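You operate a simulated robot arm through the tools that you are given. There is no shell and no other tool. Be economical: measure what you need, move in short steps, check, and stop when the job is done.

You are at the controls of a simulated robot arm. One attempt, no reset.

Task
Dry the wet black boots on cool, switch off, then lift both tubes.
Fine: lower a tube into each boot; warm air would bake the leather.

Only the result counts: the job must be done as asked and must still hold three seconds after the hand-in. Knocking over, shifting, dropping, spilling or breaking anything else fails it.

Robot
A 7-joint arm with a two-finger parallel gripper, fixed in place. Base frame: the origin is at the foot of the arm, x ahead of it, y to its left, z up; the work surface is at about z = 880. Units: mm, rad, N and s.
With the tool pointing down near the work surface it reaches from about 220 to 740 mm from the base axis. Its first joint turns from -2.897 to 2.897 rad. Payload 1.57 kg.
The tool frame sits at the grasp point between the pads (the TCP): z along the fingers, y along the line on which they close. The tips reach 30 mm beyond it. Largest opening 110 mm; finger width 24, thickness 12; the body of the gripper, 48 by 112 mm, starts 78 mm behind the TCP.
Orientation is told as [roll, pitch, yaw] about the base's x, y, z axes, in that order, counted from this pose: with the fingers straight down and closing along the base's y, the tool's x points along the base's -x, its y along +y and its z along -z.

Tools
- The arm moves only by the tool move_arm. Its argument "commands" is a list of rows, each a list of 2 entries, a list of its own where there are three numbers: the shift along the base's x, y, z in mm, then the turn, a rotation vector about the base's x, y, z in rad. In form: [[[dx, dy, dz], [wx, wy, wz]], ...]. A call has 1 to 10 rows; each row is the pose to reach, as a shift and turn from the pose commanded when the call began. "gripper" is the finger opening in mm, from 0 to 110, set as the call begins (left out, the last holds). Rows are played at 5 a second. More than 50 mm and 0.15 rad between two rows, or a gripper value outside its range, and nothing of the call is played. Where a pose cannot be reached the arm comes as near as it can. A force on the tool above 90 N (or 10 N above the force at the start of the call, whichever is more), or a blocked arm, ends the call early, and 0.2 s more pass. The fingers move at their own pace (about 45 mm/s each) and stop on an object; they squeeze with about 20 N. The grip force told is the motor's: it shows also when the fingers shut on nothing. Time passes only in rows, and 0.2 s behind the last, so rows that repeat a pose let the fingers close. It gives the time, the measured TCP pose, the force on the tool (base axes), the opening and the grip force at its end, in the units of the frame above (readings bear some noise).
- Cameras (640 x 400 px; columns grow to the right, rows downward): "scene" is fixed at [50.6, -650.1, 1912.1]; the picture's right is [0.72, -0.70, 0.00], its down [-0.46, -0.47, -0.75] and it looks along [0.52, 0.54, -0.66] (base axes); focal length 362 px, centre (320, 200). "wrist" rides on the gripper at [-36, 0, -80] in the tool frame; the picture's right is [0.00, -1.00, 0.00], its down [0.97, 0.00, -0.24] and it looks along [0.24, 0.00, 0.97] (tool axes); focal length 218 px, centre (320, 200). There is no depth. A picture from a camera that has moved, and an enlarged one, comes with that camera's place and axes in the base frame and with its lens.
- grab_frame(camera): a new picture of that camera. The clock stands still meanwhile.
- raise_lower(by): slides the trunk up (or, below 0, down) by that many mm; the arm rides with it, the base frame stays. It gives what a move gives, with no picture.
- inspect(camera, box): a new picture of the part [left, top, right, bottom] of that camera's present view, enlarged. The clock stands still meanwhile.
- hand_in(): hands the job in; it is judged then, once.

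Go step by step. Nothing tells you positions but the pictures and the camera data: compare them with the known pose of the tool, close in by small moves and look again before you grip or let go. The budget is 120 turns and 76 pictures, counting those below and the enlarged ones. Unless the task says otherwise, let go and move clear before handing in, and close with one line.

The tools are called as a command line: name --argument value ..., lists and objects as JSON in quotes. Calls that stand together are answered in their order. move_arm: Moves the arm, as the interface text tells. Its arguments: {"type":"object","properties":{"commands":{"type":"array","items":{"type":"array"}},"gripper":{"type":"number"}},"required":["commands"]} The other tools are called the same way: raise_lower (by) slides the trunk up or down; grab_frame (camera) takes a picture; inspect (camera, box) takes an enlarged picture of a part of a camera's view; hand_in () hands the job in.

At the start:

```text
time: 0.0
tcp_pos: [433.9, 146.8, 1394.8]
orientation: [0.001, 0.001, -0.002]
ft_force: [-0.1, -1.0, 0.6]
opening: 110.0
grasp_force: 0.0
trunk travel left (down, up): [-551.0, 39.0]
```

scene: 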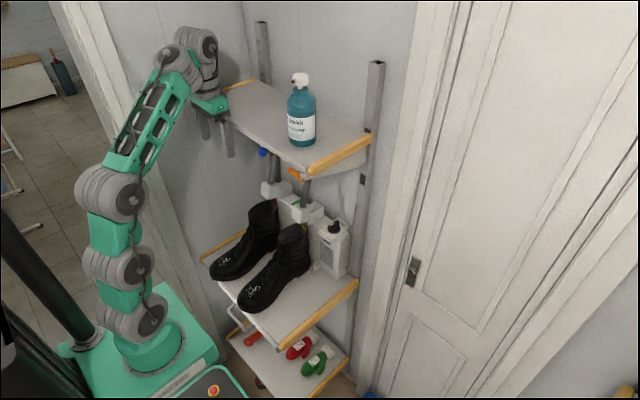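
wrist: 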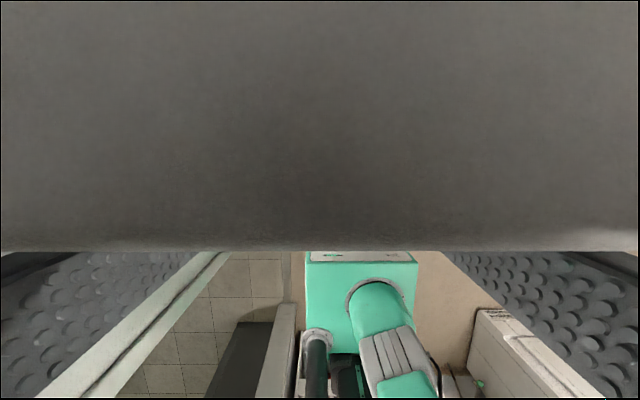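

I see a shelf rack with black boots on the middle board and a dryer behind them under the upper board. I'll enlarge the relevant areas first.

inspect --camera "scene" --box '[190, 130, 370, 242]'

inspect --camera "scene" --box '[200, 200, 380, 400]'

```text
3.56 times, centred on (280, 186) of scene
camera zoom: at [50.6, -650.1, 1912.1], right [0.72, -0.7, 0.0], down [-0.46, -0.47, -0.75], along [0.52, 0.54, -0.66], focal length 1287 px, centre (462, 250)
```

zoom: 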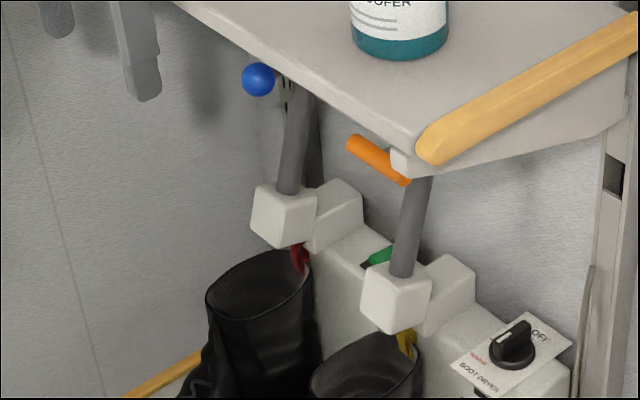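

```text
2.00 times, centred on (290, 300) of scene
camera zoom: at [50.6, -650.1, 1912.1], right [0.72, -0.7, 0.0], down [-0.46, -0.47, -0.75], along [0.52, 0.54, -0.66], focal length 724 px, centre (380, 0)
```

zoom: 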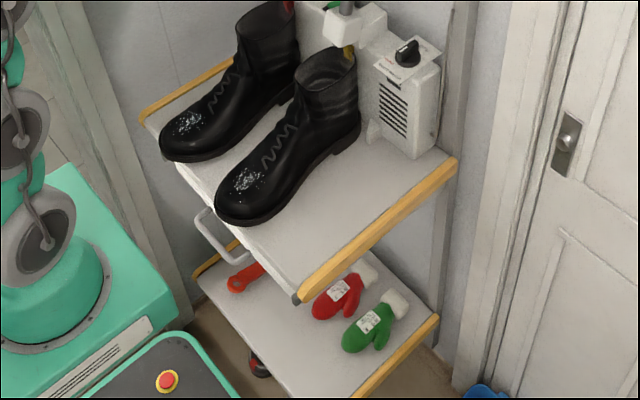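

The shelf spans about x 315–666, y −200…270, with the dryer at x≈560–660. I'll turn the tool to face forward so the wrist camera can look under the upper board.

move_arm --commands '[[[-10, -10, 0], [0, -0.14, 0]], [[-20, -20, 0], [0, -0.28, 0]], [[-30, -30, 0], [0, -0.42, 0]], [[-40, -40, 0], [0, -0.56, 0]], [[-50, -50, 0], [0, -0.7, 0]], [[-60, -60, 0], [0, -0.84, 0]], [[-70, -70, 0], [0, -0.98, 0]], [[-80, -80, 0], [0, -1.12, 0]], [[-80, -90, 0], [0, -1.26, 0]], [[-80, -100, 0], [0, -1.4, 0]]]'

```text
time: 1.5
tcp_pos: [414.6, 111.1, 1335.7]
orientation: [-0.006, -0.632, 0.077]
ft_force: [-0.3, -1.0, 0.5]
opening: 110.2
grasp_force: 0.0
out of reach, approached as far as the arm can: row 6, 7
trunk travel left (down, up): [-551.0, 39.0]
stopped in row 7: the arm was blocked; the commanded pose is now the measured one
```

The arm stopped partway, likely a reach limit. I'll look at the picture before going on.

grab_frame --camera "scene"

grab_frame --camera "wrist"

```text
71 pictures are left
```

scene: 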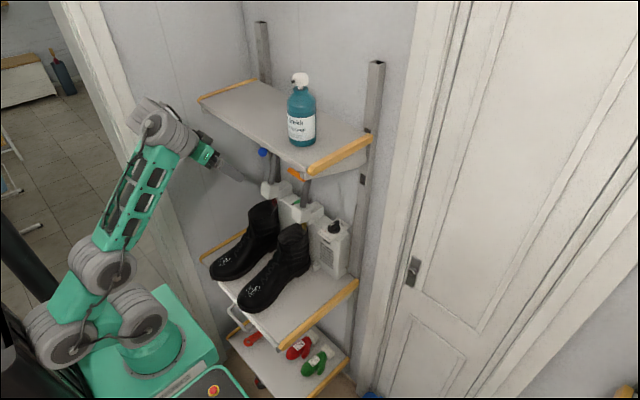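

```text
70 pictures are left
camera wrist: at [396.3, 109.0, 1421.5], right [0.07, -1.0, 0.0], down [-0.92, -0.07, -0.38], along [0.38, 0.03, -0.93], focal length 218 px, centre (320, 200)
```

wrist: 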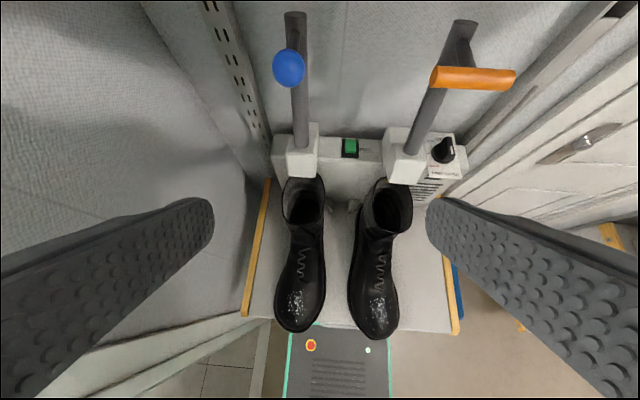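

A clear view now: two tubes in sliding blocks with a blue knob and an orange bar, a green switch and a black dial. I'll enlarge these.

inspect --camera "wrist" --box '[380, 110, 480, 210]'

inspect --camera "wrist" --box '[240, 0, 540, 230]'

inspect --camera "scene" --box '[290, 200, 360, 260]'

```text
4.00 times, centred on (430, 160) of wrist
camera zoom: at [396.3, 109.0, 1421.5], right [0.07, -1.0, 0.0], down [-0.92, -0.07, -0.38], along [0.38, 0.03, -0.93], focal length 873 px, centre (-120, 360)
```

zoom: 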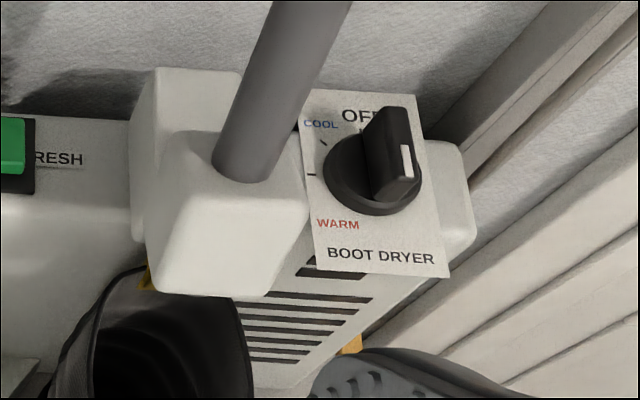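

```text
1.74 times, centred on (390, 115) of wrist
camera zoom: at [396.3, 109.0, 1421.5], right [0.07, -1.0, 0.0], down [-0.92, -0.07, -0.38], along [0.38, 0.03, -0.93], focal length 380 px, centre (198, 348)
```

zoom: 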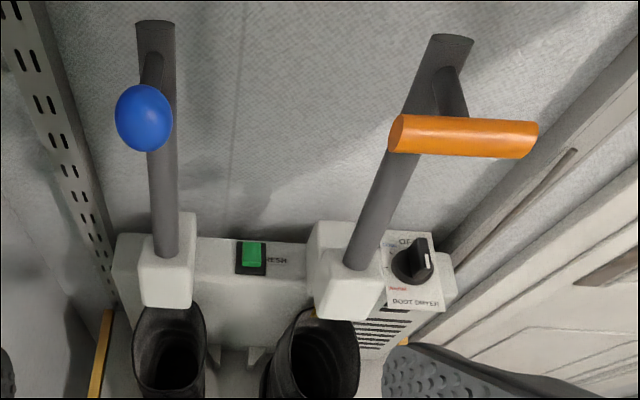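

```text
6.67 times, centred on (325, 230) of scene
camera zoom: at [50.6, -650.1, 1912.1], right [0.72, -0.7, 0.0], down [-0.46, -0.47, -0.75], along [0.52, 0.54, -0.66], focal length 2412 px, centre (287, 0)
```

zoom: 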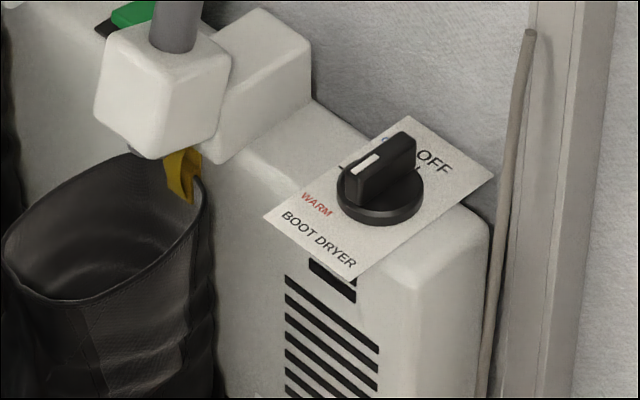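

Estimates: blue ball (577, 151, 1283), orange bar (575, −13, 1284) along y, dial (644, −102, 1076), tubes leaning back about 17°. I'll move to the right for a closer look at the dial.

move_arm --commands '[[[0, -40, 0], [0, 0, 0]], [[0, -80, 0], [0, 0, 0]], [[0, -120, -5], [0, 0, 0]], [[0, -160, -10], [0, 0, 0]], [[0, -200, -15], [0, 0, 0]]]'

raise_lower --by -100

grab_frame --camera "wrist"

```text
time: 2.0
tcp_pos: [417.3, 141.8, 1288.7]
orientation: [0.032, -0.487, 0.307]
ft_force: [0.4, 0.3, 0.4]
opening: 110.3
grasp_force: 0.0
trunk travel left (down, up): [-551.0, 39.0]
stopped in row 2: the arm was blocked; the commanded pose is now the measured one
```

```text
time: 3.3
tcp_pos: [421.4, 142.3, 1176.8]
orientation: [0.043, -0.452, 0.3]
ft_force: [-0.2, 0.3, 1.2]
opening: 109.9
grasp_force: 0.0
trunk travel left (down, up): [-451.0, 139.0]
```

```text
66 pictures are left
camera wrist: at [421.0, 138.7, 1265.0], right [0.31, -0.95, -0.04], down [-0.93, -0.3, -0.21], along [0.18, 0.1, -0.98], focal length 218 px, centre (320, 200)
```

wrist: 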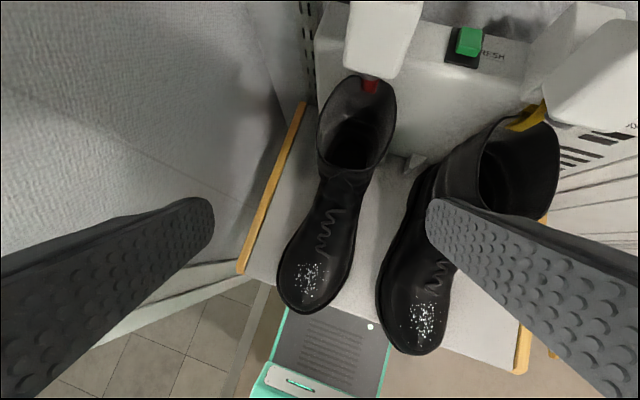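

The arm ended off-track with a yaw, so it is near a joint limit. I'll look at its posture.

grab_frame --camera "scene"

```text
65 pictures are left
```

scene: 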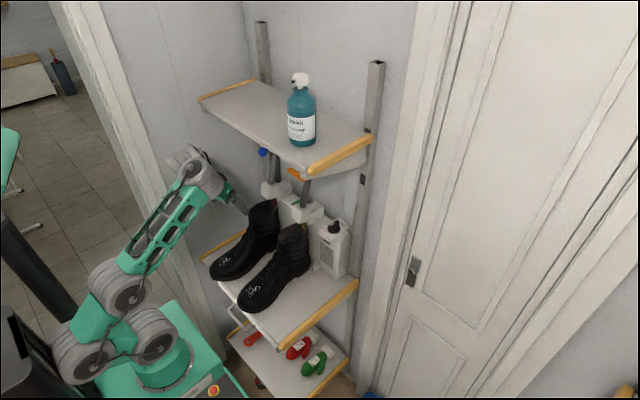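

The arm is folded tightly, so I need the trunk lower and the wrist farther from the shoulder. First I'll raise the tool and undo the yaw, then lower the trunk.

move_arm --commands '[[[0, 0, 40], [0, 0, -0.1]], [[0, -10, 80], [0, 0, -0.2]], [[0, -20, 120], [0, 0, -0.3]], [[0, -50, 150], [0, 0, -0.3]], [[0, -90, 160], [0, 0, -0.3]]]'

```text
time: 4.5
tcp_pos: [415.7, 52.3, 1353.6]
orientation: [0.034, -0.49, 0.008]
ft_force: [-0.5, 0.1, -0.8]
opening: 109.8
grasp_force: 0.0
trunk travel left (down, up): [-451.0, 139.0]
```

Now the motion works. I'll lower the trunk and raise the arm back.

raise_lower --by -140

move_arm --commands '[[[0, -30, 30], [0, 0, 0]], [[0, -60, 60], [0, 0, 0]], [[0, -90, 90], [0, 0, 0]], [[0, -130, 110], [0, 0, 0]], [[0, -160, 110], [0, -0.1, 0]]]'

grab_frame --camera "wrist"

```text
time: 6.2
tcp_pos: [414.2, 52.9, 1213.0]
orientation: [0.032, -0.492, 0.007]
ft_force: [-0.1, 0.4, 0.6]
opening: 110.0
grasp_force: 0.0
trunk travel left (down, up): [-311.0, 279.0]
```

```text
time: 7.1
tcp_pos: [421.2, -56.4, 1315.7]
orientation: [0.037, -0.52, -0.023]
ft_force: [27.5, -5.1, -13.5]
opening: 110.3
grasp_force: 0.0
out of reach, approached as far as the arm can: row 4
trunk travel left (down, up): [-311.0, 279.0]
stopped in row 4: the force on the tool passed its limit (the readings are from after the stop); the commanded pose is now the measured one
```

```text
64 pictures are left
camera wrist: at [412.0, -58.7, 1402.3], right [0.0, -1.0, -0.03], down [-0.96, 0.01, -0.27], along [0.27, 0.03, -0.96], focal length 218 px, centre (320, 200)
```

wrist: 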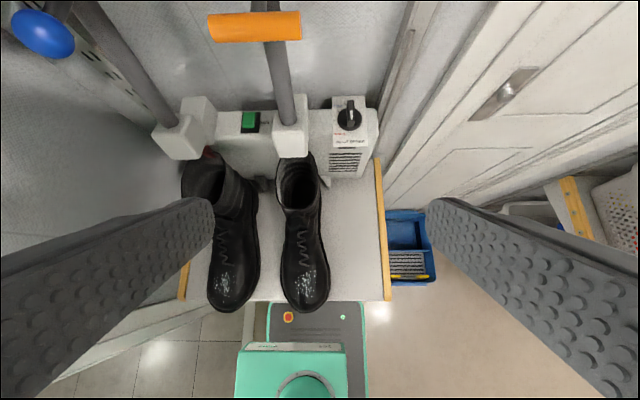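

A contact force appeared; I'll check what is touching.

inspect --camera "scene" --box '[80, 60, 400, 260]'

inspect --camera "wrist" --box '[310, 80, 400, 180]'

```text
2.00 times, centred on (240, 160) of scene
camera zoom: at [50.6, -650.1, 1912.1], right [0.72, -0.7, 0.0], down [-0.46, -0.47, -0.75], along [0.52, 0.54, -0.66], focal length 724 px, centre (480, 280)
```

zoom: 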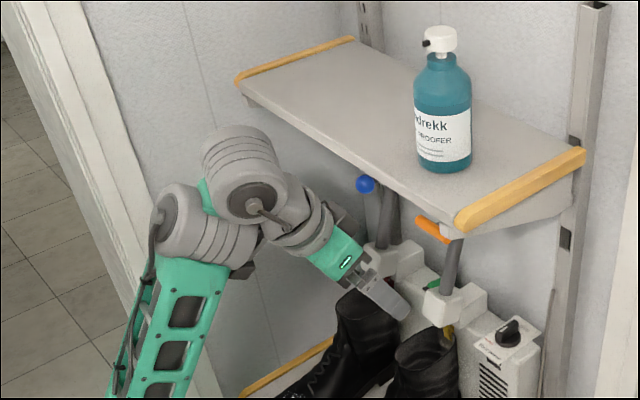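

```text
4.00 times, centred on (355, 130) of wrist
camera zoom: at [412.0, -58.7, 1402.3], right [0.0, -1.0, -0.03], down [-0.96, 0.01, -0.27], along [0.27, 0.03, -0.96], focal length 873 px, centre (180, 480)
```

zoom: 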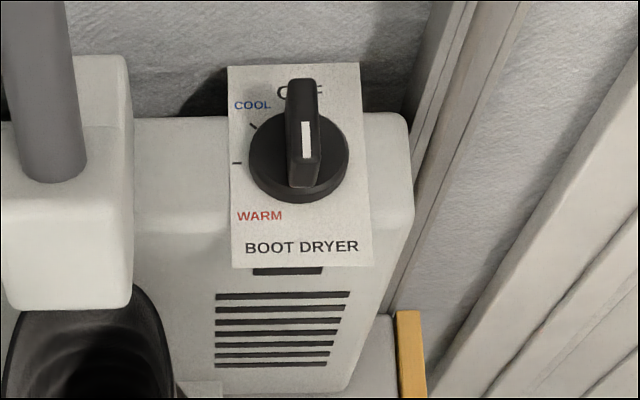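

The camera housing may be touching the upper board's front edge (x≈455, z≥1400). I'll back off, go lower, and only then pitch the tool further forward.

move_arm --commands '[[[-15, 0, -10], [0, 0, 0]], [[-20, 5, -40], [0, 0, 0]], [[-20, 10, -70], [0, 0, 0]], [[-20, 15, -80], [0, -0.12, 0]], [[-20, 20, -80], [0, -0.24, 0]], [[-20, 25, -80], [0, -0.36, 0]], [[-20, 30, -80], [0, -0.48, 0]]]'

```text
time: 8.8
tcp_pos: [474.9, -43.4, 1146.2]
orientation: [-0.042, -0.776, -0.05]
ft_force: [0.4, -0.2, -0.8]
opening: 109.9
grasp_force: 0.2
trunk travel left (down, up): [-311.0, 279.0]
stopped in row 7: the arm was blocked; the commanded pose is now the measured one
```

The arm again ended off target. I'll look at the posture.

grab_frame --camera "scene"

grab_frame --camera "wrist"

```text
61 pictures are left
```

scene: 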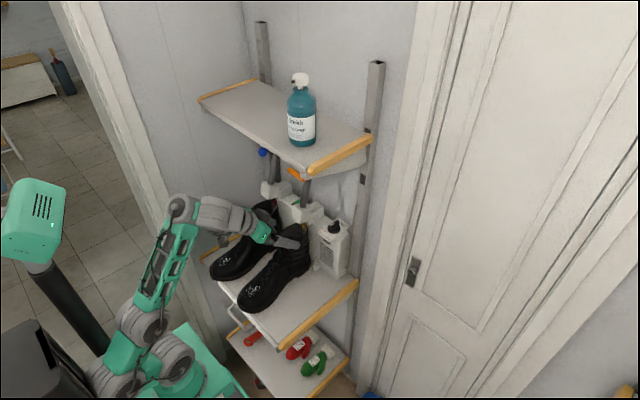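

```text
60 pictures are left
camera wrist: at [444.4, -37.3, 1228.0], right [-0.08, -1.0, 0.03], down [-0.86, 0.05, -0.51], along [0.5, -0.07, -0.86], focal length 218 px, centre (320, 200)
```

wrist: 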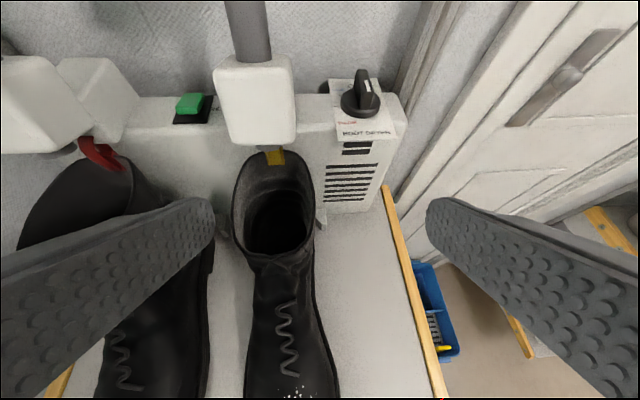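

The posture suits reaching farther forward rather than close in. I'll try raising while pitching further with x kept around 490, short of the handles.

move_arm --commands '[[[5, 0, 30], [0, -0.06, 0]], [[10, 0, 60], [0, -0.12, 0]], [[15, 0, 80], [0, -0.18, 0]], [[15, 0, 90], [0, -0.25, 0]], [[15, 0, 100], [0, -0.32, 0]]]'

```text
time: 10.0
tcp_pos: [507.5, -44.2, 1233.2]
orientation: [-0.028, -1.044, -0.068]
ft_force: [-0.8, 0.6, -0.8]
opening: 110.1
grasp_force: 0.0
out of reach, approached as far as the arm can: row 5
trunk travel left (down, up): [-311.0, 279.0]
```

That works. Now I'll approach in front of the orange bar, planning to grip it by its two ends with the 110 mm opening.

move_arm --commands '[[[5, 10, 15], [0, -0.03, 0.03]], [[10, 20, 30], [0, -0.06, 0.06]], [[15, 30, 45], [0, -0.1, 0.07]], [[20, 31, 51], [0, -0.13, 0.07]], [[20, 31, 51], [0, -0.13, 0.07]]]' --gripper 110

grab_frame --camera "wrist"

inspect --camera "scene" --box '[140, 100, 380, 260]'

```text
time: 11.1
tcp_pos: [534.3, 50.6, 1271.4]
orientation: [0.023, -1.149, 0.1]
ft_force: [0.4, 0.7, 0.6]
opening: 110.0
grasp_force: 0.1
out of reach, approached as far as the arm can: row 2
trunk travel left (down, up): [-311.0, 279.0]
stopped in row 5: the arm was blocked; the commanded pose is now the measured one
```

```text
59 pictures are left
camera wrist: at [476.0, 44.6, 1337.5], right [0.12, -0.99, -0.01], down [-0.61, -0.07, -0.79], along [0.78, 0.1, -0.62], focal length 218 px, centre (320, 200)
```

wrist: 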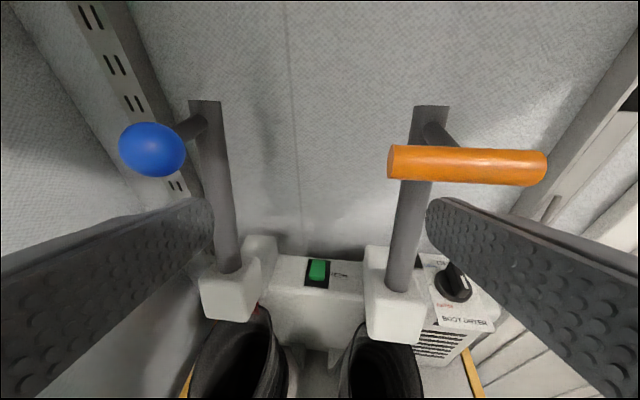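

```text
2.50 times, centred on (260, 180) of scene
camera zoom: at [50.6, -650.1, 1912.1], right [0.72, -0.7, 0.0], down [-0.46, -0.47, -0.75], along [0.52, 0.54, -0.66], focal length 905 px, centre (470, 250)
```

zoom: 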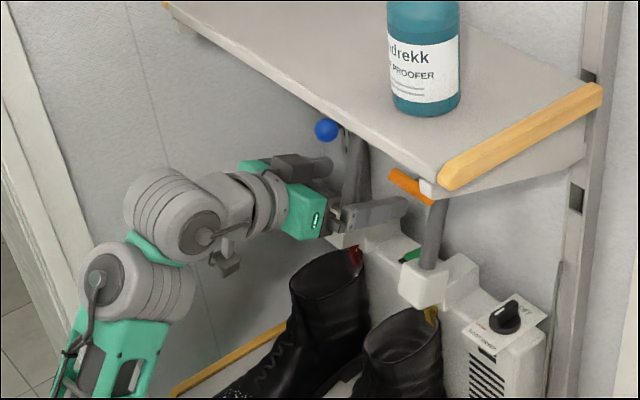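

The arm drifted to y≈50, between the tubes, with a clear view. I'll shift right in smaller steps to y≈−13.

move_arm --commands '[[[0, -15, 3], [0, 0, -0.03]], [[2, -30, 6], [0, 0, -0.06]], [[4, -45, 9], [0, 0, -0.1]], [[4, -62, 12], [0, 0, -0.1]]]'

```text
time: 12.1
tcp_pos: [531.6, -2.1, 1293.6]
orientation: [0.019, -1.153, 0.018]
ft_force: [-0.6, -1.0, 0.4]
opening: 109.8
grasp_force: 0.0
trunk travel left (down, up): [-311.0, 279.0]
```

Nearly there; let it settle and check.

move_arm --commands '[[[0, 0, 0], [0, 0, 0]], [[0, 0, 0], [0, 0, 0]]]'

grab_frame --camera "wrist"

```text
time: 12.7
tcp_pos: [532.6, -3.7, 1291.0]
orientation: [0.017, -1.152, 0.013]
ft_force: [-0.5, 0.0, -1.3]
opening: 110.0
grasp_force: 0.0
trunk travel left (down, up): [-311.0, 279.0]
```

```text
57 pictures are left
camera wrist: at [473.6, -6.0, 1355.5], right [0.03, -1.0, -0.01], down [-0.61, -0.01, -0.79], along [0.79, 0.03, -0.61], focal length 218 px, centre (320, 200)
```

wrist: 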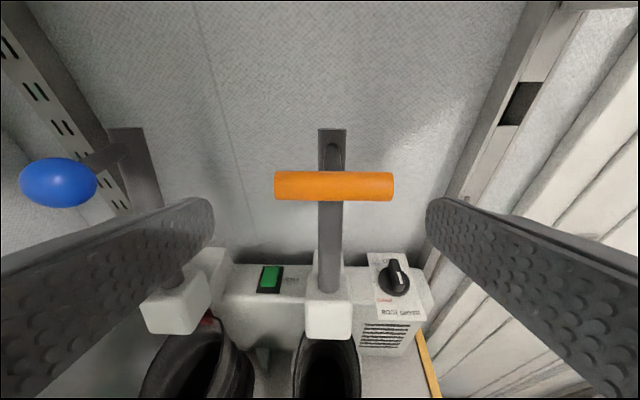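

The bar centre is at about (575, −10, 1286). Advance straight to it with the open gripper, then close.

move_arm --commands '[[[10, 0, 2], [0, 0, 0]], [[20, 2, 3], [0, 0, 0]], [[30, 2, 4], [0, 0, 0]], [[38, 2, 4], [0, 0, 0]], [[38, 2, 4], [0, 0, 0]]]'

grab_frame --camera "wrist"

```text
time: 13.9
tcp_pos: [557.0, -1.8, 1304.0]
orientation: [0.005, -1.17, 0.018]
ft_force: [-0.4, -0.5, 0.4]
opening: 110.2
grasp_force: 0.0
trunk travel left (down, up): [-311.0, 279.0]
```

```text
56 pictures are left
camera wrist: at [497.7, -3.1, 1367.5], right [0.02, -1.0, 0.0], down [-0.6, -0.01, -0.8], along [0.8, 0.02, -0.6], focal length 218 px, centre (320, 200)
```

wrist: 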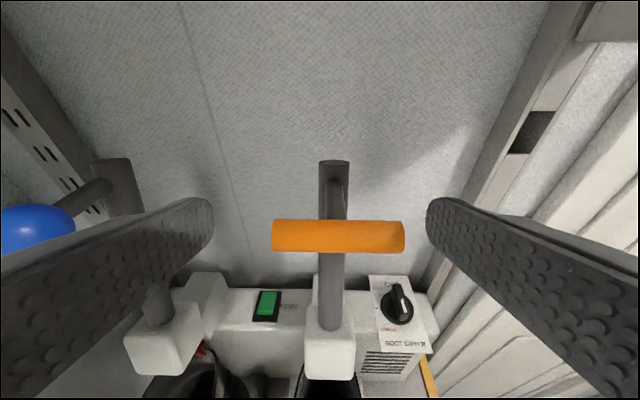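

The measured pose lags the command by some mm; I'll wait a moment and see if it converges.

move_arm --commands '[[[0, 0, 0], [0, 0, 0]], [[0, 0, 0], [0, 0, 0]], [[0, 0, 0], [0, 0, 0]], [[0, 0, 0], [0, 0, 0]]]'

```text
time: 14.9
tcp_pos: [557.5, -2.8, 1304.1]
orientation: [0.005, -1.17, 0.017]
ft_force: [0.4, 0.0, -0.5]
opening: 110.1
grasp_force: 0.0
trunk travel left (down, up): [-311.0, 279.0]
```

It holds a steady offset. I'll correct by commanding the difference.

move_arm --commands '[[[6, -3, -8], [0, 0, 0]], [[12, -6, -16], [0, 0, 0]], [[16, -8, -20], [0, 0, 0]], [[16, -8, -20], [0, 0, 0]]]'

inspect --camera "scene" --box '[100, 80, 380, 280]'

```text
time: 15.9
tcp_pos: [574.2, -10.0, 1282.5]
orientation: [0.006, -1.17, 0.02]
ft_force: [0.5, 0.4, 0.0]
opening: 110.0
grasp_force: 0.0
trunk travel left (down, up): [-311.0, 279.0]
```

```text
2.00 times, centred on (240, 180) of scene
camera zoom: at [50.6, -650.1, 1912.1], right [0.72, -0.7, 0.0], down [-0.46, -0.47, -0.75], along [0.52, 0.54, -0.66], focal length 724 px, centre (480, 240)
```

zoom: 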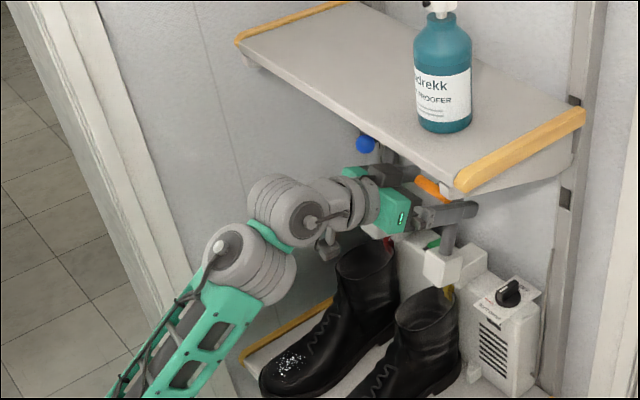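

Now at the bar. Close the gripper on its ends.

move_arm --commands '[[[2, 0, 3], [0, 0, 0]], [[2, 0, 3], [0, 0, 0]], [[2, 0, 3], [0, 0, 0]], [[2, 0, 3], [0, 0, 0]], [[2, 0, 3], [0, 0, 0]]]' --gripper 50

grab_frame --camera "wrist"

```text
time: 17.1
tcp_pos: [575.6, -10.6, 1286.4]
orientation: [0.005, -1.168, 0.016]
ft_force: [-1.2, -1.0, -1.2]
opening: 79.8
grasp_force: 43.5
trunk travel left (down, up): [-311.0, 279.0]
```

```text
54 pictures are left
camera wrist: at [516.0, -11.3, 1349.9], right [0.02, -1.0, 0.0], down [-0.6, -0.01, -0.8], along [0.8, 0.02, -0.6], focal length 218 px, centre (320, 200)
```

wrist: 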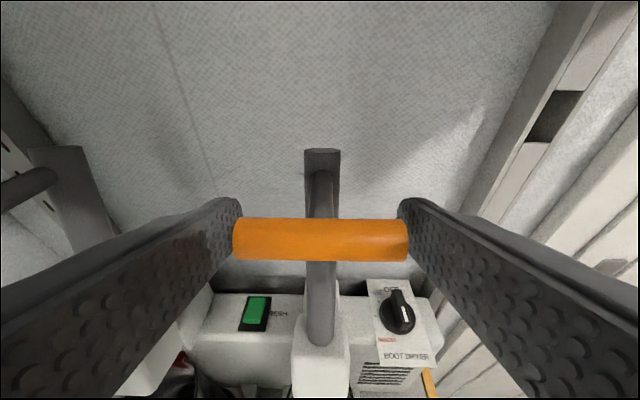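

Gripped (80 mm). Now pull down along the tube axis, first a short test.

move_arm --commands '[[[-2, 0, -6], [0, 0, 0]], [[-4, 0, -12], [0, 0, 0]], [[-6, 0, -19], [0, 0, 0]], [[-9, 0, -29], [0, 0, 0]]]'

grab_frame --camera "wrist"

```text
time: 18.1
tcp_pos: [567.4, -10.1, 1257.0]
orientation: [0.005, -1.17, 0.019]
ft_force: [2.3, -1.0, -0.9]
opening: 79.8
grasp_force: 44.9
trunk travel left (down, up): [-311.0, 279.0]
```

```text
53 pictures are left
camera wrist: at [507.5, -11.2, 1320.7], right [0.02, -1.0, 0.0], down [-0.6, -0.01, -0.8], along [0.8, 0.02, -0.6], focal length 218 px, centre (320, 200)
```

wrist: 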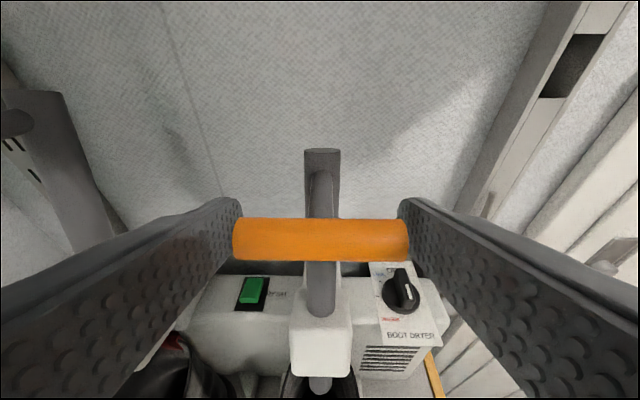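

The tube slides, its end now showing below the block. Continue down.

move_arm --commands '[[[-3, 0, -10], [0, 0, 0]], [[-6, 0, -20], [0, 0, 0]], [[-9, 0, -30], [0, 0, 0]], [[-12, 0, -40], [0, 0, 0]], [[-15, 0, -50], [0, 0, 0]]]'

grab_frame --camera "wrist"

inspect --camera "scene" --box '[180, 120, 360, 260]'

```text
time: 19.3
tcp_pos: [568.9, -8.9, 1190.5]
orientation: [0.017, -1.124, 0.013]
ft_force: [-26.8, -0.8, 7.1]
opening: 79.8
grasp_force: 44.4
trunk travel left (down, up): [-311.0, 279.0]
```

```text
52 pictures are left
camera wrist: at [513.1, -11.1, 1256.3], right [0.03, -1.0, -0.01], down [-0.64, -0.01, -0.77], along [0.77, 0.02, -0.64], focal length 218 px, centre (320, 200)
```

wrist: 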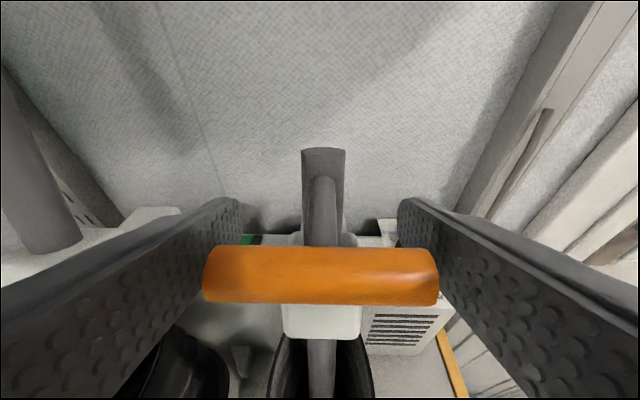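

```text
2.86 times, centred on (270, 190) of scene
camera zoom: at [50.6, -650.1, 1912.1], right [0.72, -0.7, 0.0], down [-0.46, -0.47, -0.75], along [0.52, 0.54, -0.66], focal length 1034 px, centre (463, 229)
```

zoom: 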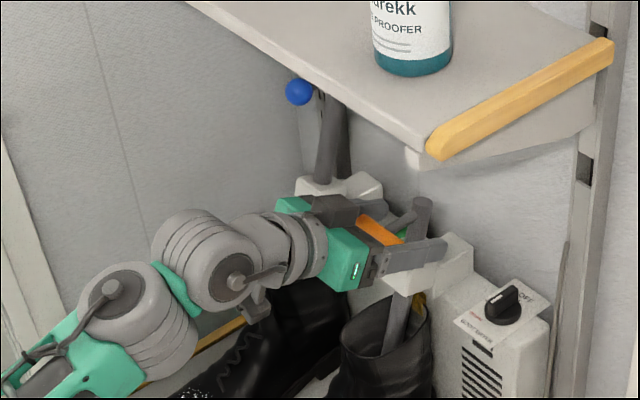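

The tube is well into the boot, but the gripper has crept forward relative to the bar (fx −27 N). I'll correct x and see.

move_arm --commands '[[[-6, 0, 0], [0, 0, 0]], [[-12, 0, 0], [0, 0.03, 0]], [[-15, 0, 0], [0, 0.06, 0]], [[-15, 0, 0], [0, 0.06, 0]]]'

```text
time: 20.3
tcp_pos: [545.8, -10.2, 1197.9]
orientation: [0.009, -1.097, 0.013]
ft_force: [20.3, 5.0, -7.7]
opening: 80.1
grasp_force: 36.4
trunk travel left (down, up): [-311.0, 279.0]
```

Following again. Continue down along the axis toward the stop.

move_arm --commands '[[[0, 0, -8], [0, 0, 0]], [[-1, 0, -16], [0, 0, 0]], [[-3, 0, -24], [0, 0, 0]], [[-5, 0, -32], [0, 0, 0]]]'

grab_frame --camera "wrist"

inspect --camera "scene" --box '[180, 120, 360, 260]'

```text
time: 21.3
tcp_pos: [549.3, -10.6, 1156.9]
orientation: [0.013, -1.069, 0.01]
ft_force: [-11.3, -11.2, 2.6]
opening: 80.2
grasp_force: 31.1
trunk travel left (down, up): [-311.0, 279.0]
```

```text
50 pictures are left
camera wrist: at [496.0, -11.1, 1225.9], right [0.02, -1.0, -0.01], down [-0.68, -0.01, -0.73], along [0.73, 0.02, -0.68], focal length 218 px, centre (320, 200)
```

wrist: 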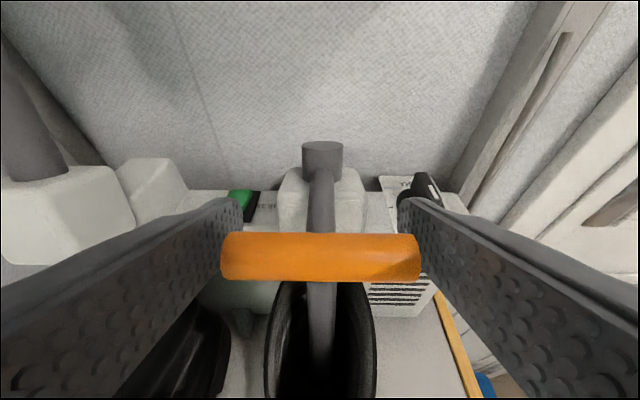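

```text
2.86 times, centred on (270, 190) of scene
camera zoom: at [50.6, -650.1, 1912.1], right [0.72, -0.7, 0.0], down [-0.46, -0.47, -0.75], along [0.52, 0.54, -0.66], focal length 1034 px, centre (463, 229)
```

zoom: 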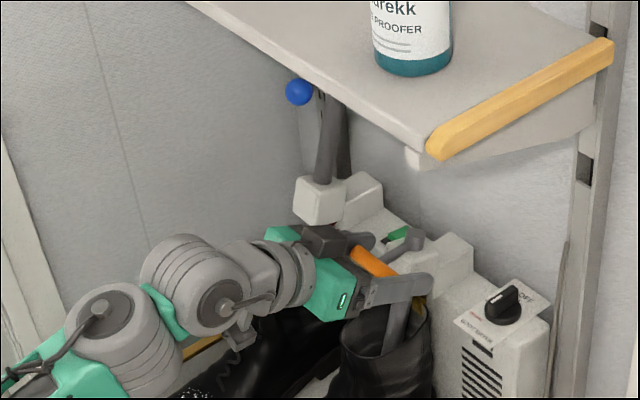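

Still sliding; the tube top is now close to the block. Press a little further to find the stop.

move_arm --commands '[[[-3, 0, -4], [0, 0, 0]], [[-6, 0, -8], [0, 0, 0]], [[-8, 0, -12], [0, 0, 0]], [[-9, 0, -16], [0, 0, 0]]]'

grab_frame --camera "wrist"

```text
time: 22.3
tcp_pos: [542.6, -10.1, 1139.1]
orientation: [0.023, -1.063, 0.009]
ft_force: [13.9, -15.8, 32.6]
opening: 79.8
grasp_force: 44.8
trunk travel left (down, up): [-311.0, 279.0]
```

```text
48 pictures are left
camera wrist: at [490.7, -11.5, 1208.3], right [0.03, -1.0, -0.01], down [-0.68, -0.01, -0.73], along [0.73, 0.03, -0.68], focal length 218 px, centre (320, 200)
```

wrist: 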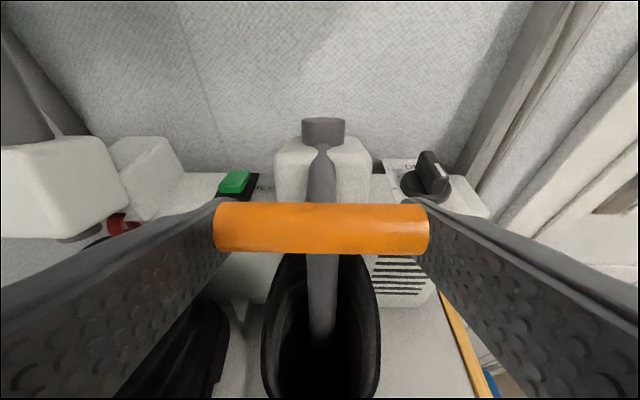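

The stop is reached (fz +33 N), tube fully lowered. Release, rise straight up and look.

move_arm --commands '[[[0, 0, 3], [0, 0, 0]], [[0, 0, 3], [0, 0, 0]], [[0, 0, 3], [0, 0, 0]], [[0, 0, 20], [0, 0, 0]], [[0, 0, 40], [0, -0.03, 0]], [[0, 0, 60], [0, -0.06, 0]], [[0, 0, 80], [0, -0.08, 0]]]' --gripper 110

grab_frame --camera "wrist"

```text
time: 23.9
tcp_pos: [521.8, -10.6, 1239.4]
orientation: [0.006, -1.188, 0.019]
ft_force: [0.6, -0.6, 0.8]
opening: 110.0
grasp_force: 0.0
trunk travel left (down, up): [-311.0, 279.0]
```

```text
47 pictures are left
camera wrist: at [461.2, -11.5, 1302.5], right [0.02, -1.0, 0.0], down [-0.58, -0.01, -0.81], along [0.81, 0.02, -0.58], focal length 218 px, centre (320, 200)
```

wrist: 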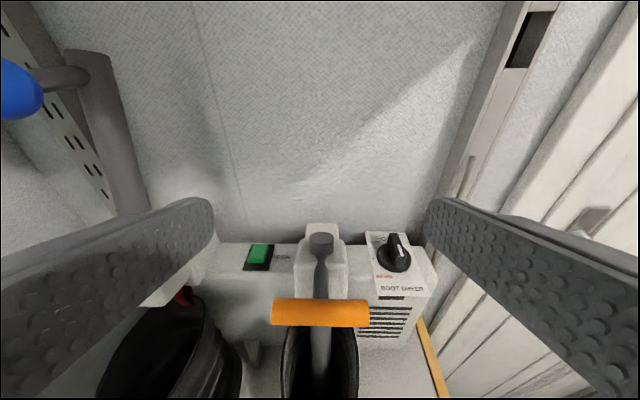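

The right tube stays down. Now move left to in front of the blue ball (577, 151, 1283).

move_arm --commands '[[[0, 30, 8], [0, 0, 0]], [[0, 60, 16], [0, 0, 0]], [[0, 90, 24], [0, 0, 0]], [[0, 120, 30], [0, 0, 0]], [[0, 150, 36], [0, 0, 0]], [[0, 162, 40], [0, 0, 0]], [[0, 162, 40], [0, 0, 0]]]'

grab_frame --camera "wrist"

```text
time: 25.5
tcp_pos: [522.4, 151.7, 1280.8]
orientation: [0.005, -1.19, 0.018]
ft_force: [0.0, 0.5, 0.6]
opening: 109.9
grasp_force: 0.1
trunk travel left (down, up): [-311.0, 279.0]
```

```text
46 pictures are left
camera wrist: at [461.7, 151.4, 1342.0], right [0.02, -1.0, 0.0], down [-0.58, -0.01, -0.81], along [0.81, 0.02, -0.58], focal length 218 px, centre (320, 200)
```

wrist: 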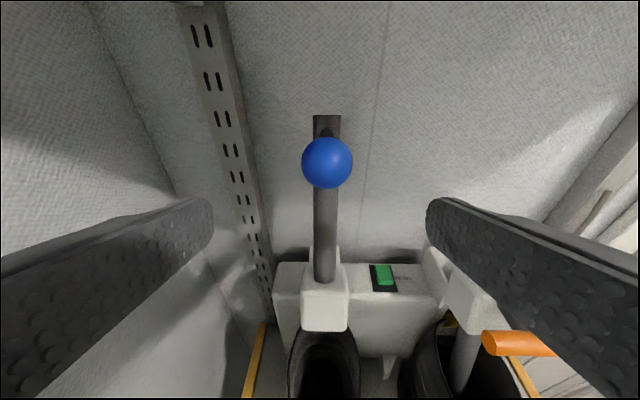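

Good tracking. Ball at about (577, 150, 1286); advance and close.

move_arm --commands '[[[15, -1, 2], [0, 0, 0]], [[30, -1, 3], [0, 0, 0]], [[45, -1, 4], [0, 0, 0]], [[55, -1, 5], [0, 0, 0]], [[55, -1, 5], [0, 0, 0]]]'

move_arm --commands '[[[0, 0, 0], [0, 0, 0]], [[0, 0, 0], [0, 0, 0]], [[0, 0, 0], [0, 0, 0]], [[0, 0, 0], [0, 0, 0]], [[0, 0, 0], [0, 0, 0]], [[0, 0, 0], [0, 0, 0]]]' --gripper 10

grab_frame --camera "wrist"

```text
time: 26.7
tcp_pos: [577.4, 152.4, 1283.8]
orientation: [0.006, -1.191, 0.018]
ft_force: [-0.2, -0.5, 0.6]
opening: 109.8
grasp_force: 0.0
trunk travel left (down, up): [-311.0, 279.0]
```

```text
time: 28.1
tcp_pos: [577.3, 149.8, 1284.3]
orientation: [0.008, -1.19, 0.015]
ft_force: [-0.4, -7.6, -1.2]
opening: 29.4
grasp_force: 25.8
trunk travel left (down, up): [-311.0, 279.0]
```

```text
45 pictures are left
camera wrist: at [517.0, 148.9, 1346.8], right [0.02, -1.0, 0.0], down [-0.58, -0.01, -0.81], along [0.81, 0.02, -0.58], focal length 218 px, centre (320, 200)
```

wrist: 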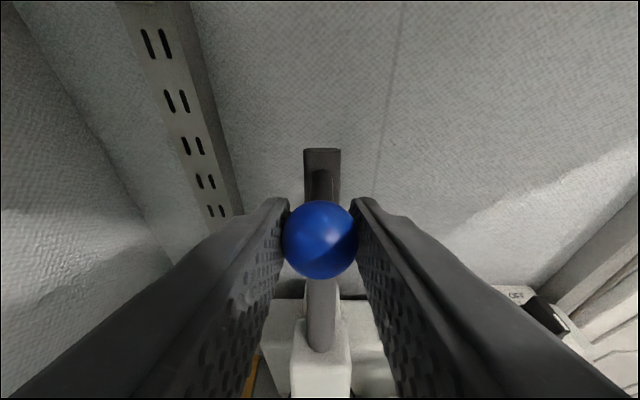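

Ball gripped (29 mm). Pull down along the axis, easing the pitch as before.

move_arm --commands '[[[-3, 0, -10], [0, 0, 0]], [[-6, 0, -20], [0, 0.01, 0]], [[-9, 0, -30], [0, 0.02, 0]], [[-12, 0, -40], [0, 0.03, 0]], [[-15, 0, -50], [0, 0.04, 0]]]'

grab_frame --camera "wrist"

```text
time: 29.3
tcp_pos: [562.8, 148.9, 1234.7]
orientation: [0.005, -1.151, 0.017]
ft_force: [2.7, -6.0, -0.1]
opening: 29.2
grasp_force: 39.5
trunk travel left (down, up): [-311.0, 279.0]
```

```text
44 pictures are left
camera wrist: at [504.7, 148.7, 1299.7], right [0.02, -1.0, 0.0], down [-0.62, -0.01, -0.79], along [0.79, 0.02, -0.62], focal length 218 px, centre (320, 200)
```

wrist: 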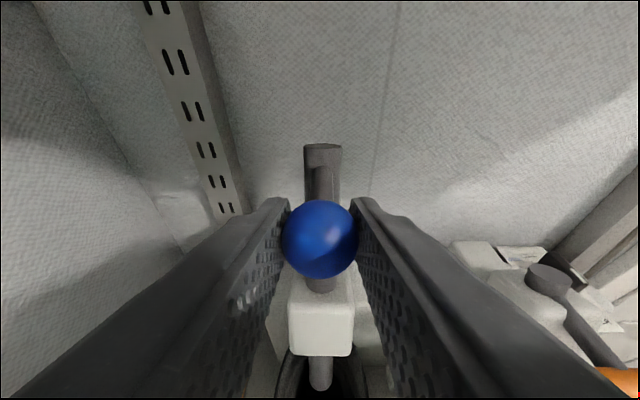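

Sliding nicely. Continue.

move_arm --commands '[[[-3, 0, -10], [0, 0.01, 0]], [[-6, 0, -20], [0, 0.03, 0]], [[-9, 0, -30], [0, 0.05, 0]], [[-12, 0, -40], [0, 0.07, 0]], [[-15, 0, -50], [0, 0.09, 0]]]'

grab_frame --camera "wrist"

```text
time: 30.5
tcp_pos: [547.8, 149.3, 1184.2]
orientation: [0.01, -1.059, 0.012]
ft_force: [0.8, -6.0, 1.2]
opening: 29.3
grasp_force: 39.0
trunk travel left (down, up): [-311.0, 279.0]
```

```text
43 pictures are left
camera wrist: at [495.8, 148.8, 1254.2], right [0.02, -1.0, -0.01], down [-0.68, -0.01, -0.73], along [0.73, 0.02, -0.68], focal length 218 px, centre (320, 200)
```

wrist: 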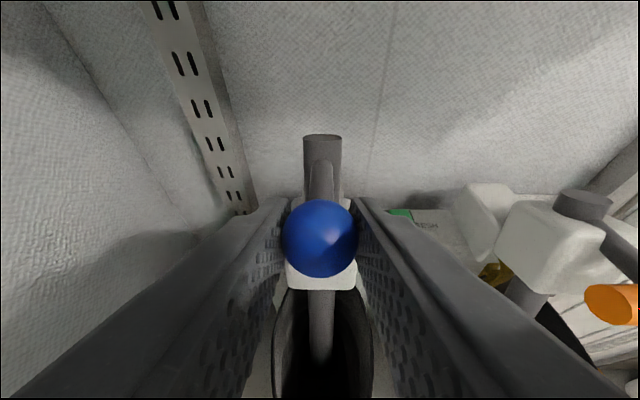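

About 35–40 mm to the stop. Continue until resistance.

move_arm --commands '[[[-3, 0, -9], [0, 0.02, 0]], [[-6, 0, -18], [0, 0.04, 0]], [[-8, 0, -27], [0, 0.05, 0]], [[-10, 0, -34], [0, 0.06, 0]], [[-12, 0, -40], [0, 0.06, 0]]]'

grab_frame --camera "wrist"

```text
time: 31.7
tcp_pos: [535.4, 150.2, 1150.3]
orientation: [0.02, -1.007, 0.006]
ft_force: [7.2, -1.9, 28.5]
opening: 29.7
grasp_force: 38.9
trunk travel left (down, up): [-311.0, 279.0]
```

```text
42 pictures are left
camera wrist: at [486.3, 148.4, 1221.4], right [0.02, -1.0, -0.01], down [-0.72, -0.01, -0.69], along [0.69, 0.02, -0.72], focal length 218 px, centre (320, 200)
```

wrist: 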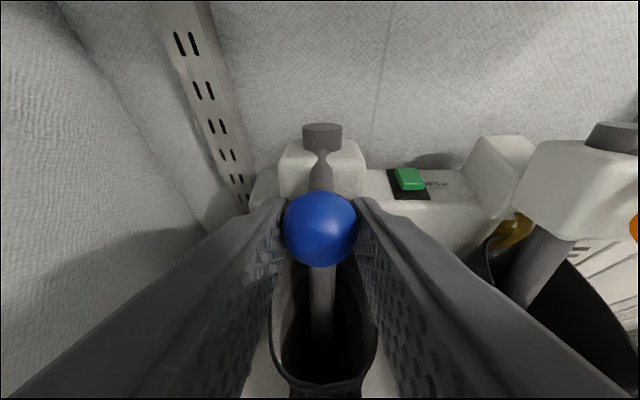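

Left tube is at its stop too. Release, rise, and then go for a close look at the dial.

move_arm --commands '[[[0, 0, 2], [0, 0, 0]], [[0, 0, 2], [0, 0, 0]], [[0, 0, 2], [0, 0, 0]], [[0, 0, 30], [0, 0, 0]], [[0, 0, 65], [0, 0, 0]], [[0, 0, 100], [0, 0, 0]]]' --gripper 80

move_arm --commands '[[[0, -45, 0], [0, 0, 0]], [[0, -90, 0], [0, 0, 0]], [[0, -135, 0], [0, 0, 0]], [[0, -180, 0], [0, 0, 0]], [[0, -225, 0], [0, 0, 0]], [[0, -250, 0], [0, 0, 0]], [[0, -250, 0], [0, 0, 0]]]'

grab_frame --camera "wrist"

```text
time: 33.1
tcp_pos: [535.6, 150.9, 1245.1]
orientation: [0.011, -0.998, 0.012]
ft_force: [0.3, -0.2, -0.1]
opening: 80.5
grasp_force: 0.1
trunk travel left (down, up): [-311.0, 279.0]
```

```text
time: 34.7
tcp_pos: [535.8, -98.8, 1244.2]
orientation: [0.012, -1.0, 0.012]
ft_force: [0.1, -0.2, 0.2]
opening: 80.1
grasp_force: 0.1
trunk travel left (down, up): [-311.0, 279.0]
```

```text
41 pictures are left
camera wrist: at [487.7, -99.6, 1316.9], right [0.02, -1.0, -0.01], down [-0.73, -0.01, -0.69], along [0.69, 0.02, -0.73], focal length 218 px, centre (320, 200)
```

wrist: 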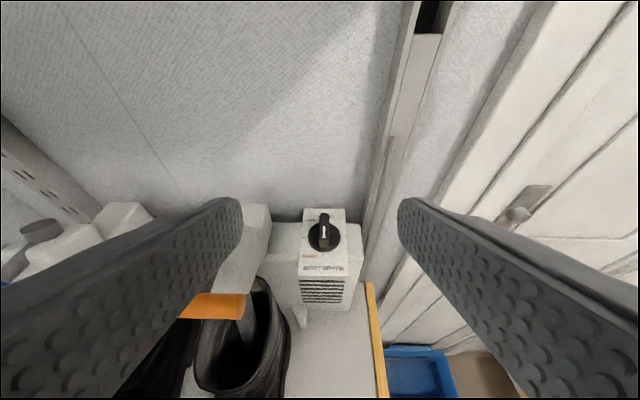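

Move closer and more downward over the dial with the gripper narrower.

move_arm --commands '[[[10, -2, 0], [0, 0.06, 0]], [[20, -3, 0], [0, 0.12, 0]], [[30, -3, 0], [0, 0.18, 0]], [[40, -3, 0], [0, 0.24, 0]], [[50, -3, -5], [0, 0.3, 0]], [[58, -3, -10], [0, 0.36, 0]], [[58, -3, -10], [0, 0.36, 0]]]' --gripper 45

grab_frame --camera "wrist"

inspect --camera "scene" --box '[200, 100, 380, 240]'

```text
time: 36.3
tcp_pos: [567.7, -136.7, 1188.5]
orientation: [-0.013, -0.669, 0.016]
ft_force: [-0.9, 0.2, -0.9]
opening: 44.7
grasp_force: 0.1
out of reach, approached as far as the arm can: row 4, 5, 6, 7
trunk travel left (down, up): [-311.0, 279.0]
```

```text
40 pictures are left
camera wrist: at [547.2, -136.6, 1272.7], right [0.01, -1.0, 0.01], down [-0.91, -0.01, -0.41], along [0.41, -0.01, -0.91], focal length 218 px, centre (320, 200)
```

wrist: 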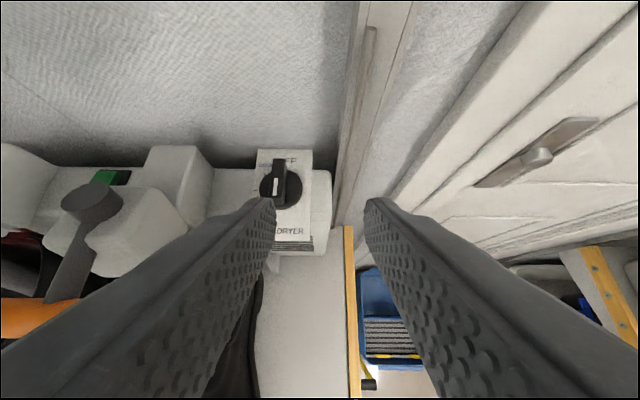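

```text
2.86 times, centred on (290, 170) of scene
camera zoom: at [50.6, -650.1, 1912.1], right [0.72, -0.7, 0.0], down [-0.46, -0.47, -0.75], along [0.52, 0.54, -0.66], focal length 1034 px, centre (406, 286)
```

zoom: 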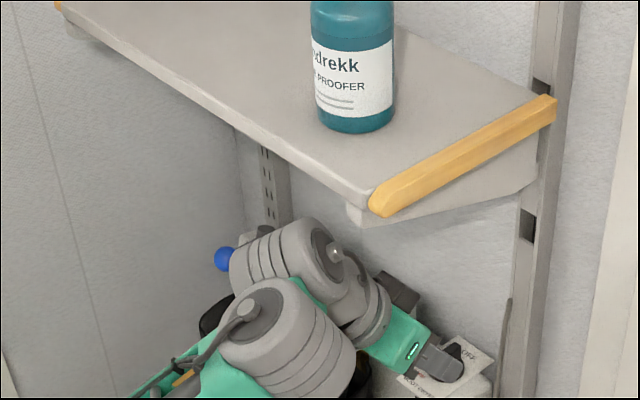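

The arm is at full stretch here, so the trunk must rise. I'll lower the hand relative to the body alternately with raising the trunk.

move_arm --commands '[[[-20, 0, -15], [0, 0, 0]], [[-40, 0, -30], [0, 0, 0]], [[-50, 0, -50], [0, 0, 0]], [[-50, 0, -70], [0, 0, 0]]]'

raise_lower --by 90

```text
time: 37.3
tcp_pos: [518.3, -138.8, 1119.1]
orientation: [0.016, -0.641, 0.009]
ft_force: [-0.4, -0.1, 0.2]
opening: 45.1
grasp_force: 0.0
trunk travel left (down, up): [-311.0, 279.0]
```

```text
time: 38.5
tcp_pos: [518.7, -140.3, 1208.6]
orientation: [0.018, -0.639, 0.008]
ft_force: [1.1, -0.3, 0.3]
opening: 45.1
grasp_force: 0.1
trunk travel left (down, up): [-401.0, 189.0]
```

move_arm --commands '[[[0, 0, -30], [0, 0, 0]], [[0, 0, -60], [0, 0, 0]], [[0, 0, -90], [0, 0, 0]], [[0, 0, -90], [0, 0, 0]]]'

raise_lower --by 80

grab_frame --camera "scene"

```text
time: 39.5
tcp_pos: [519.7, -139.2, 1119.1]
orientation: [0.017, -0.639, 0.009]
ft_force: [-0.1, 0.5, 0.7]
opening: 44.9
grasp_force: 0.1
trunk travel left (down, up): [-401.0, 189.0]
```

```text
time: 40.7
tcp_pos: [519.0, -139.2, 1198.6]
orientation: [0.017, -0.639, 0.01]
ft_force: [0.6, 0.4, 0.4]
opening: 44.8
grasp_force: 0.1
trunk travel left (down, up): [-481.0, 109.0]
```

```text
38 pictures are left
```

scene: 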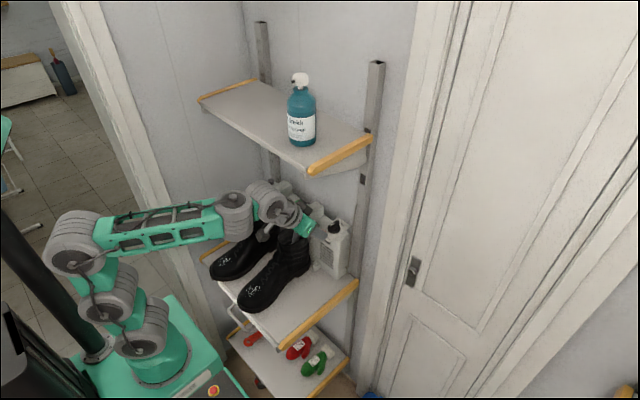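

Good posture now. Move toward the dial for a close look.

move_arm --commands '[[[10, 10, -8], [0, 0, 0]], [[20, 20, -16], [0, 0, 0]], [[35, 30, -20], [0, 0, 0]], [[50, 37, -25], [0, 0, 0]], [[50, 37, -25], [0, 0, 0]]]'

grab_frame --camera "wrist"

inspect --camera "wrist" --box '[260, 100, 380, 220]'

```text
time: 41.9
tcp_pos: [568.7, -101.9, 1174.5]
orientation: [0.018, -0.638, 0.009]
ft_force: [0.6, -0.3, -0.4]
opening: 45.0
grasp_force: 0.0
trunk travel left (down, up): [-481.0, 109.0]
```

```text
37 pictures are left
camera wrist: at [550.2, -103.1, 1258.9], right [0.02, -1.0, -0.01], down [-0.92, -0.01, -0.39], along [0.39, 0.02, -0.92], focal length 218 px, centre (320, 200)
```

wrist: 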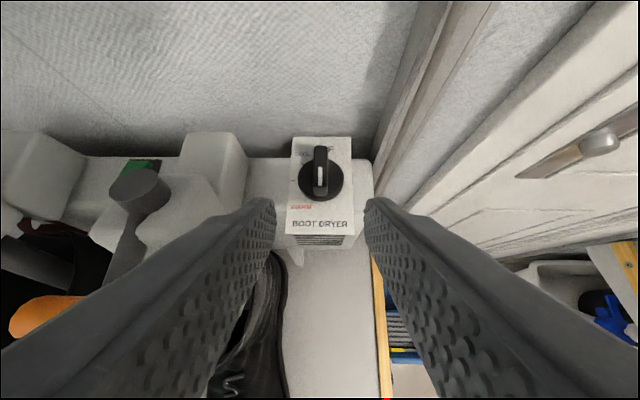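

```text
3.33 times, centred on (320, 160) of wrist
camera zoom: at [550.2, -103.1, 1258.9], right [0.02, -1.0, -0.01], down [-0.92, -0.01, -0.39], along [0.39, 0.02, -0.92], focal length 728 px, centre (320, 333)
```

zoom: 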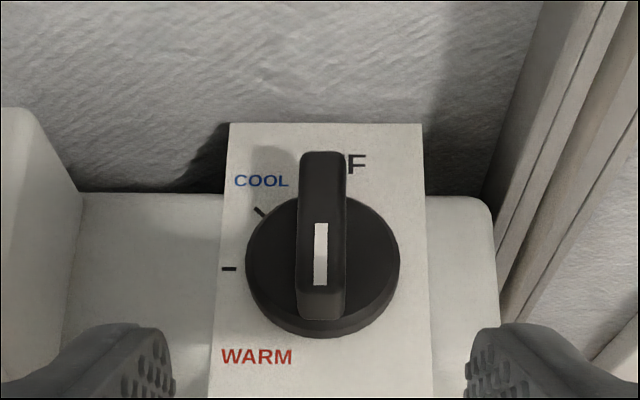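

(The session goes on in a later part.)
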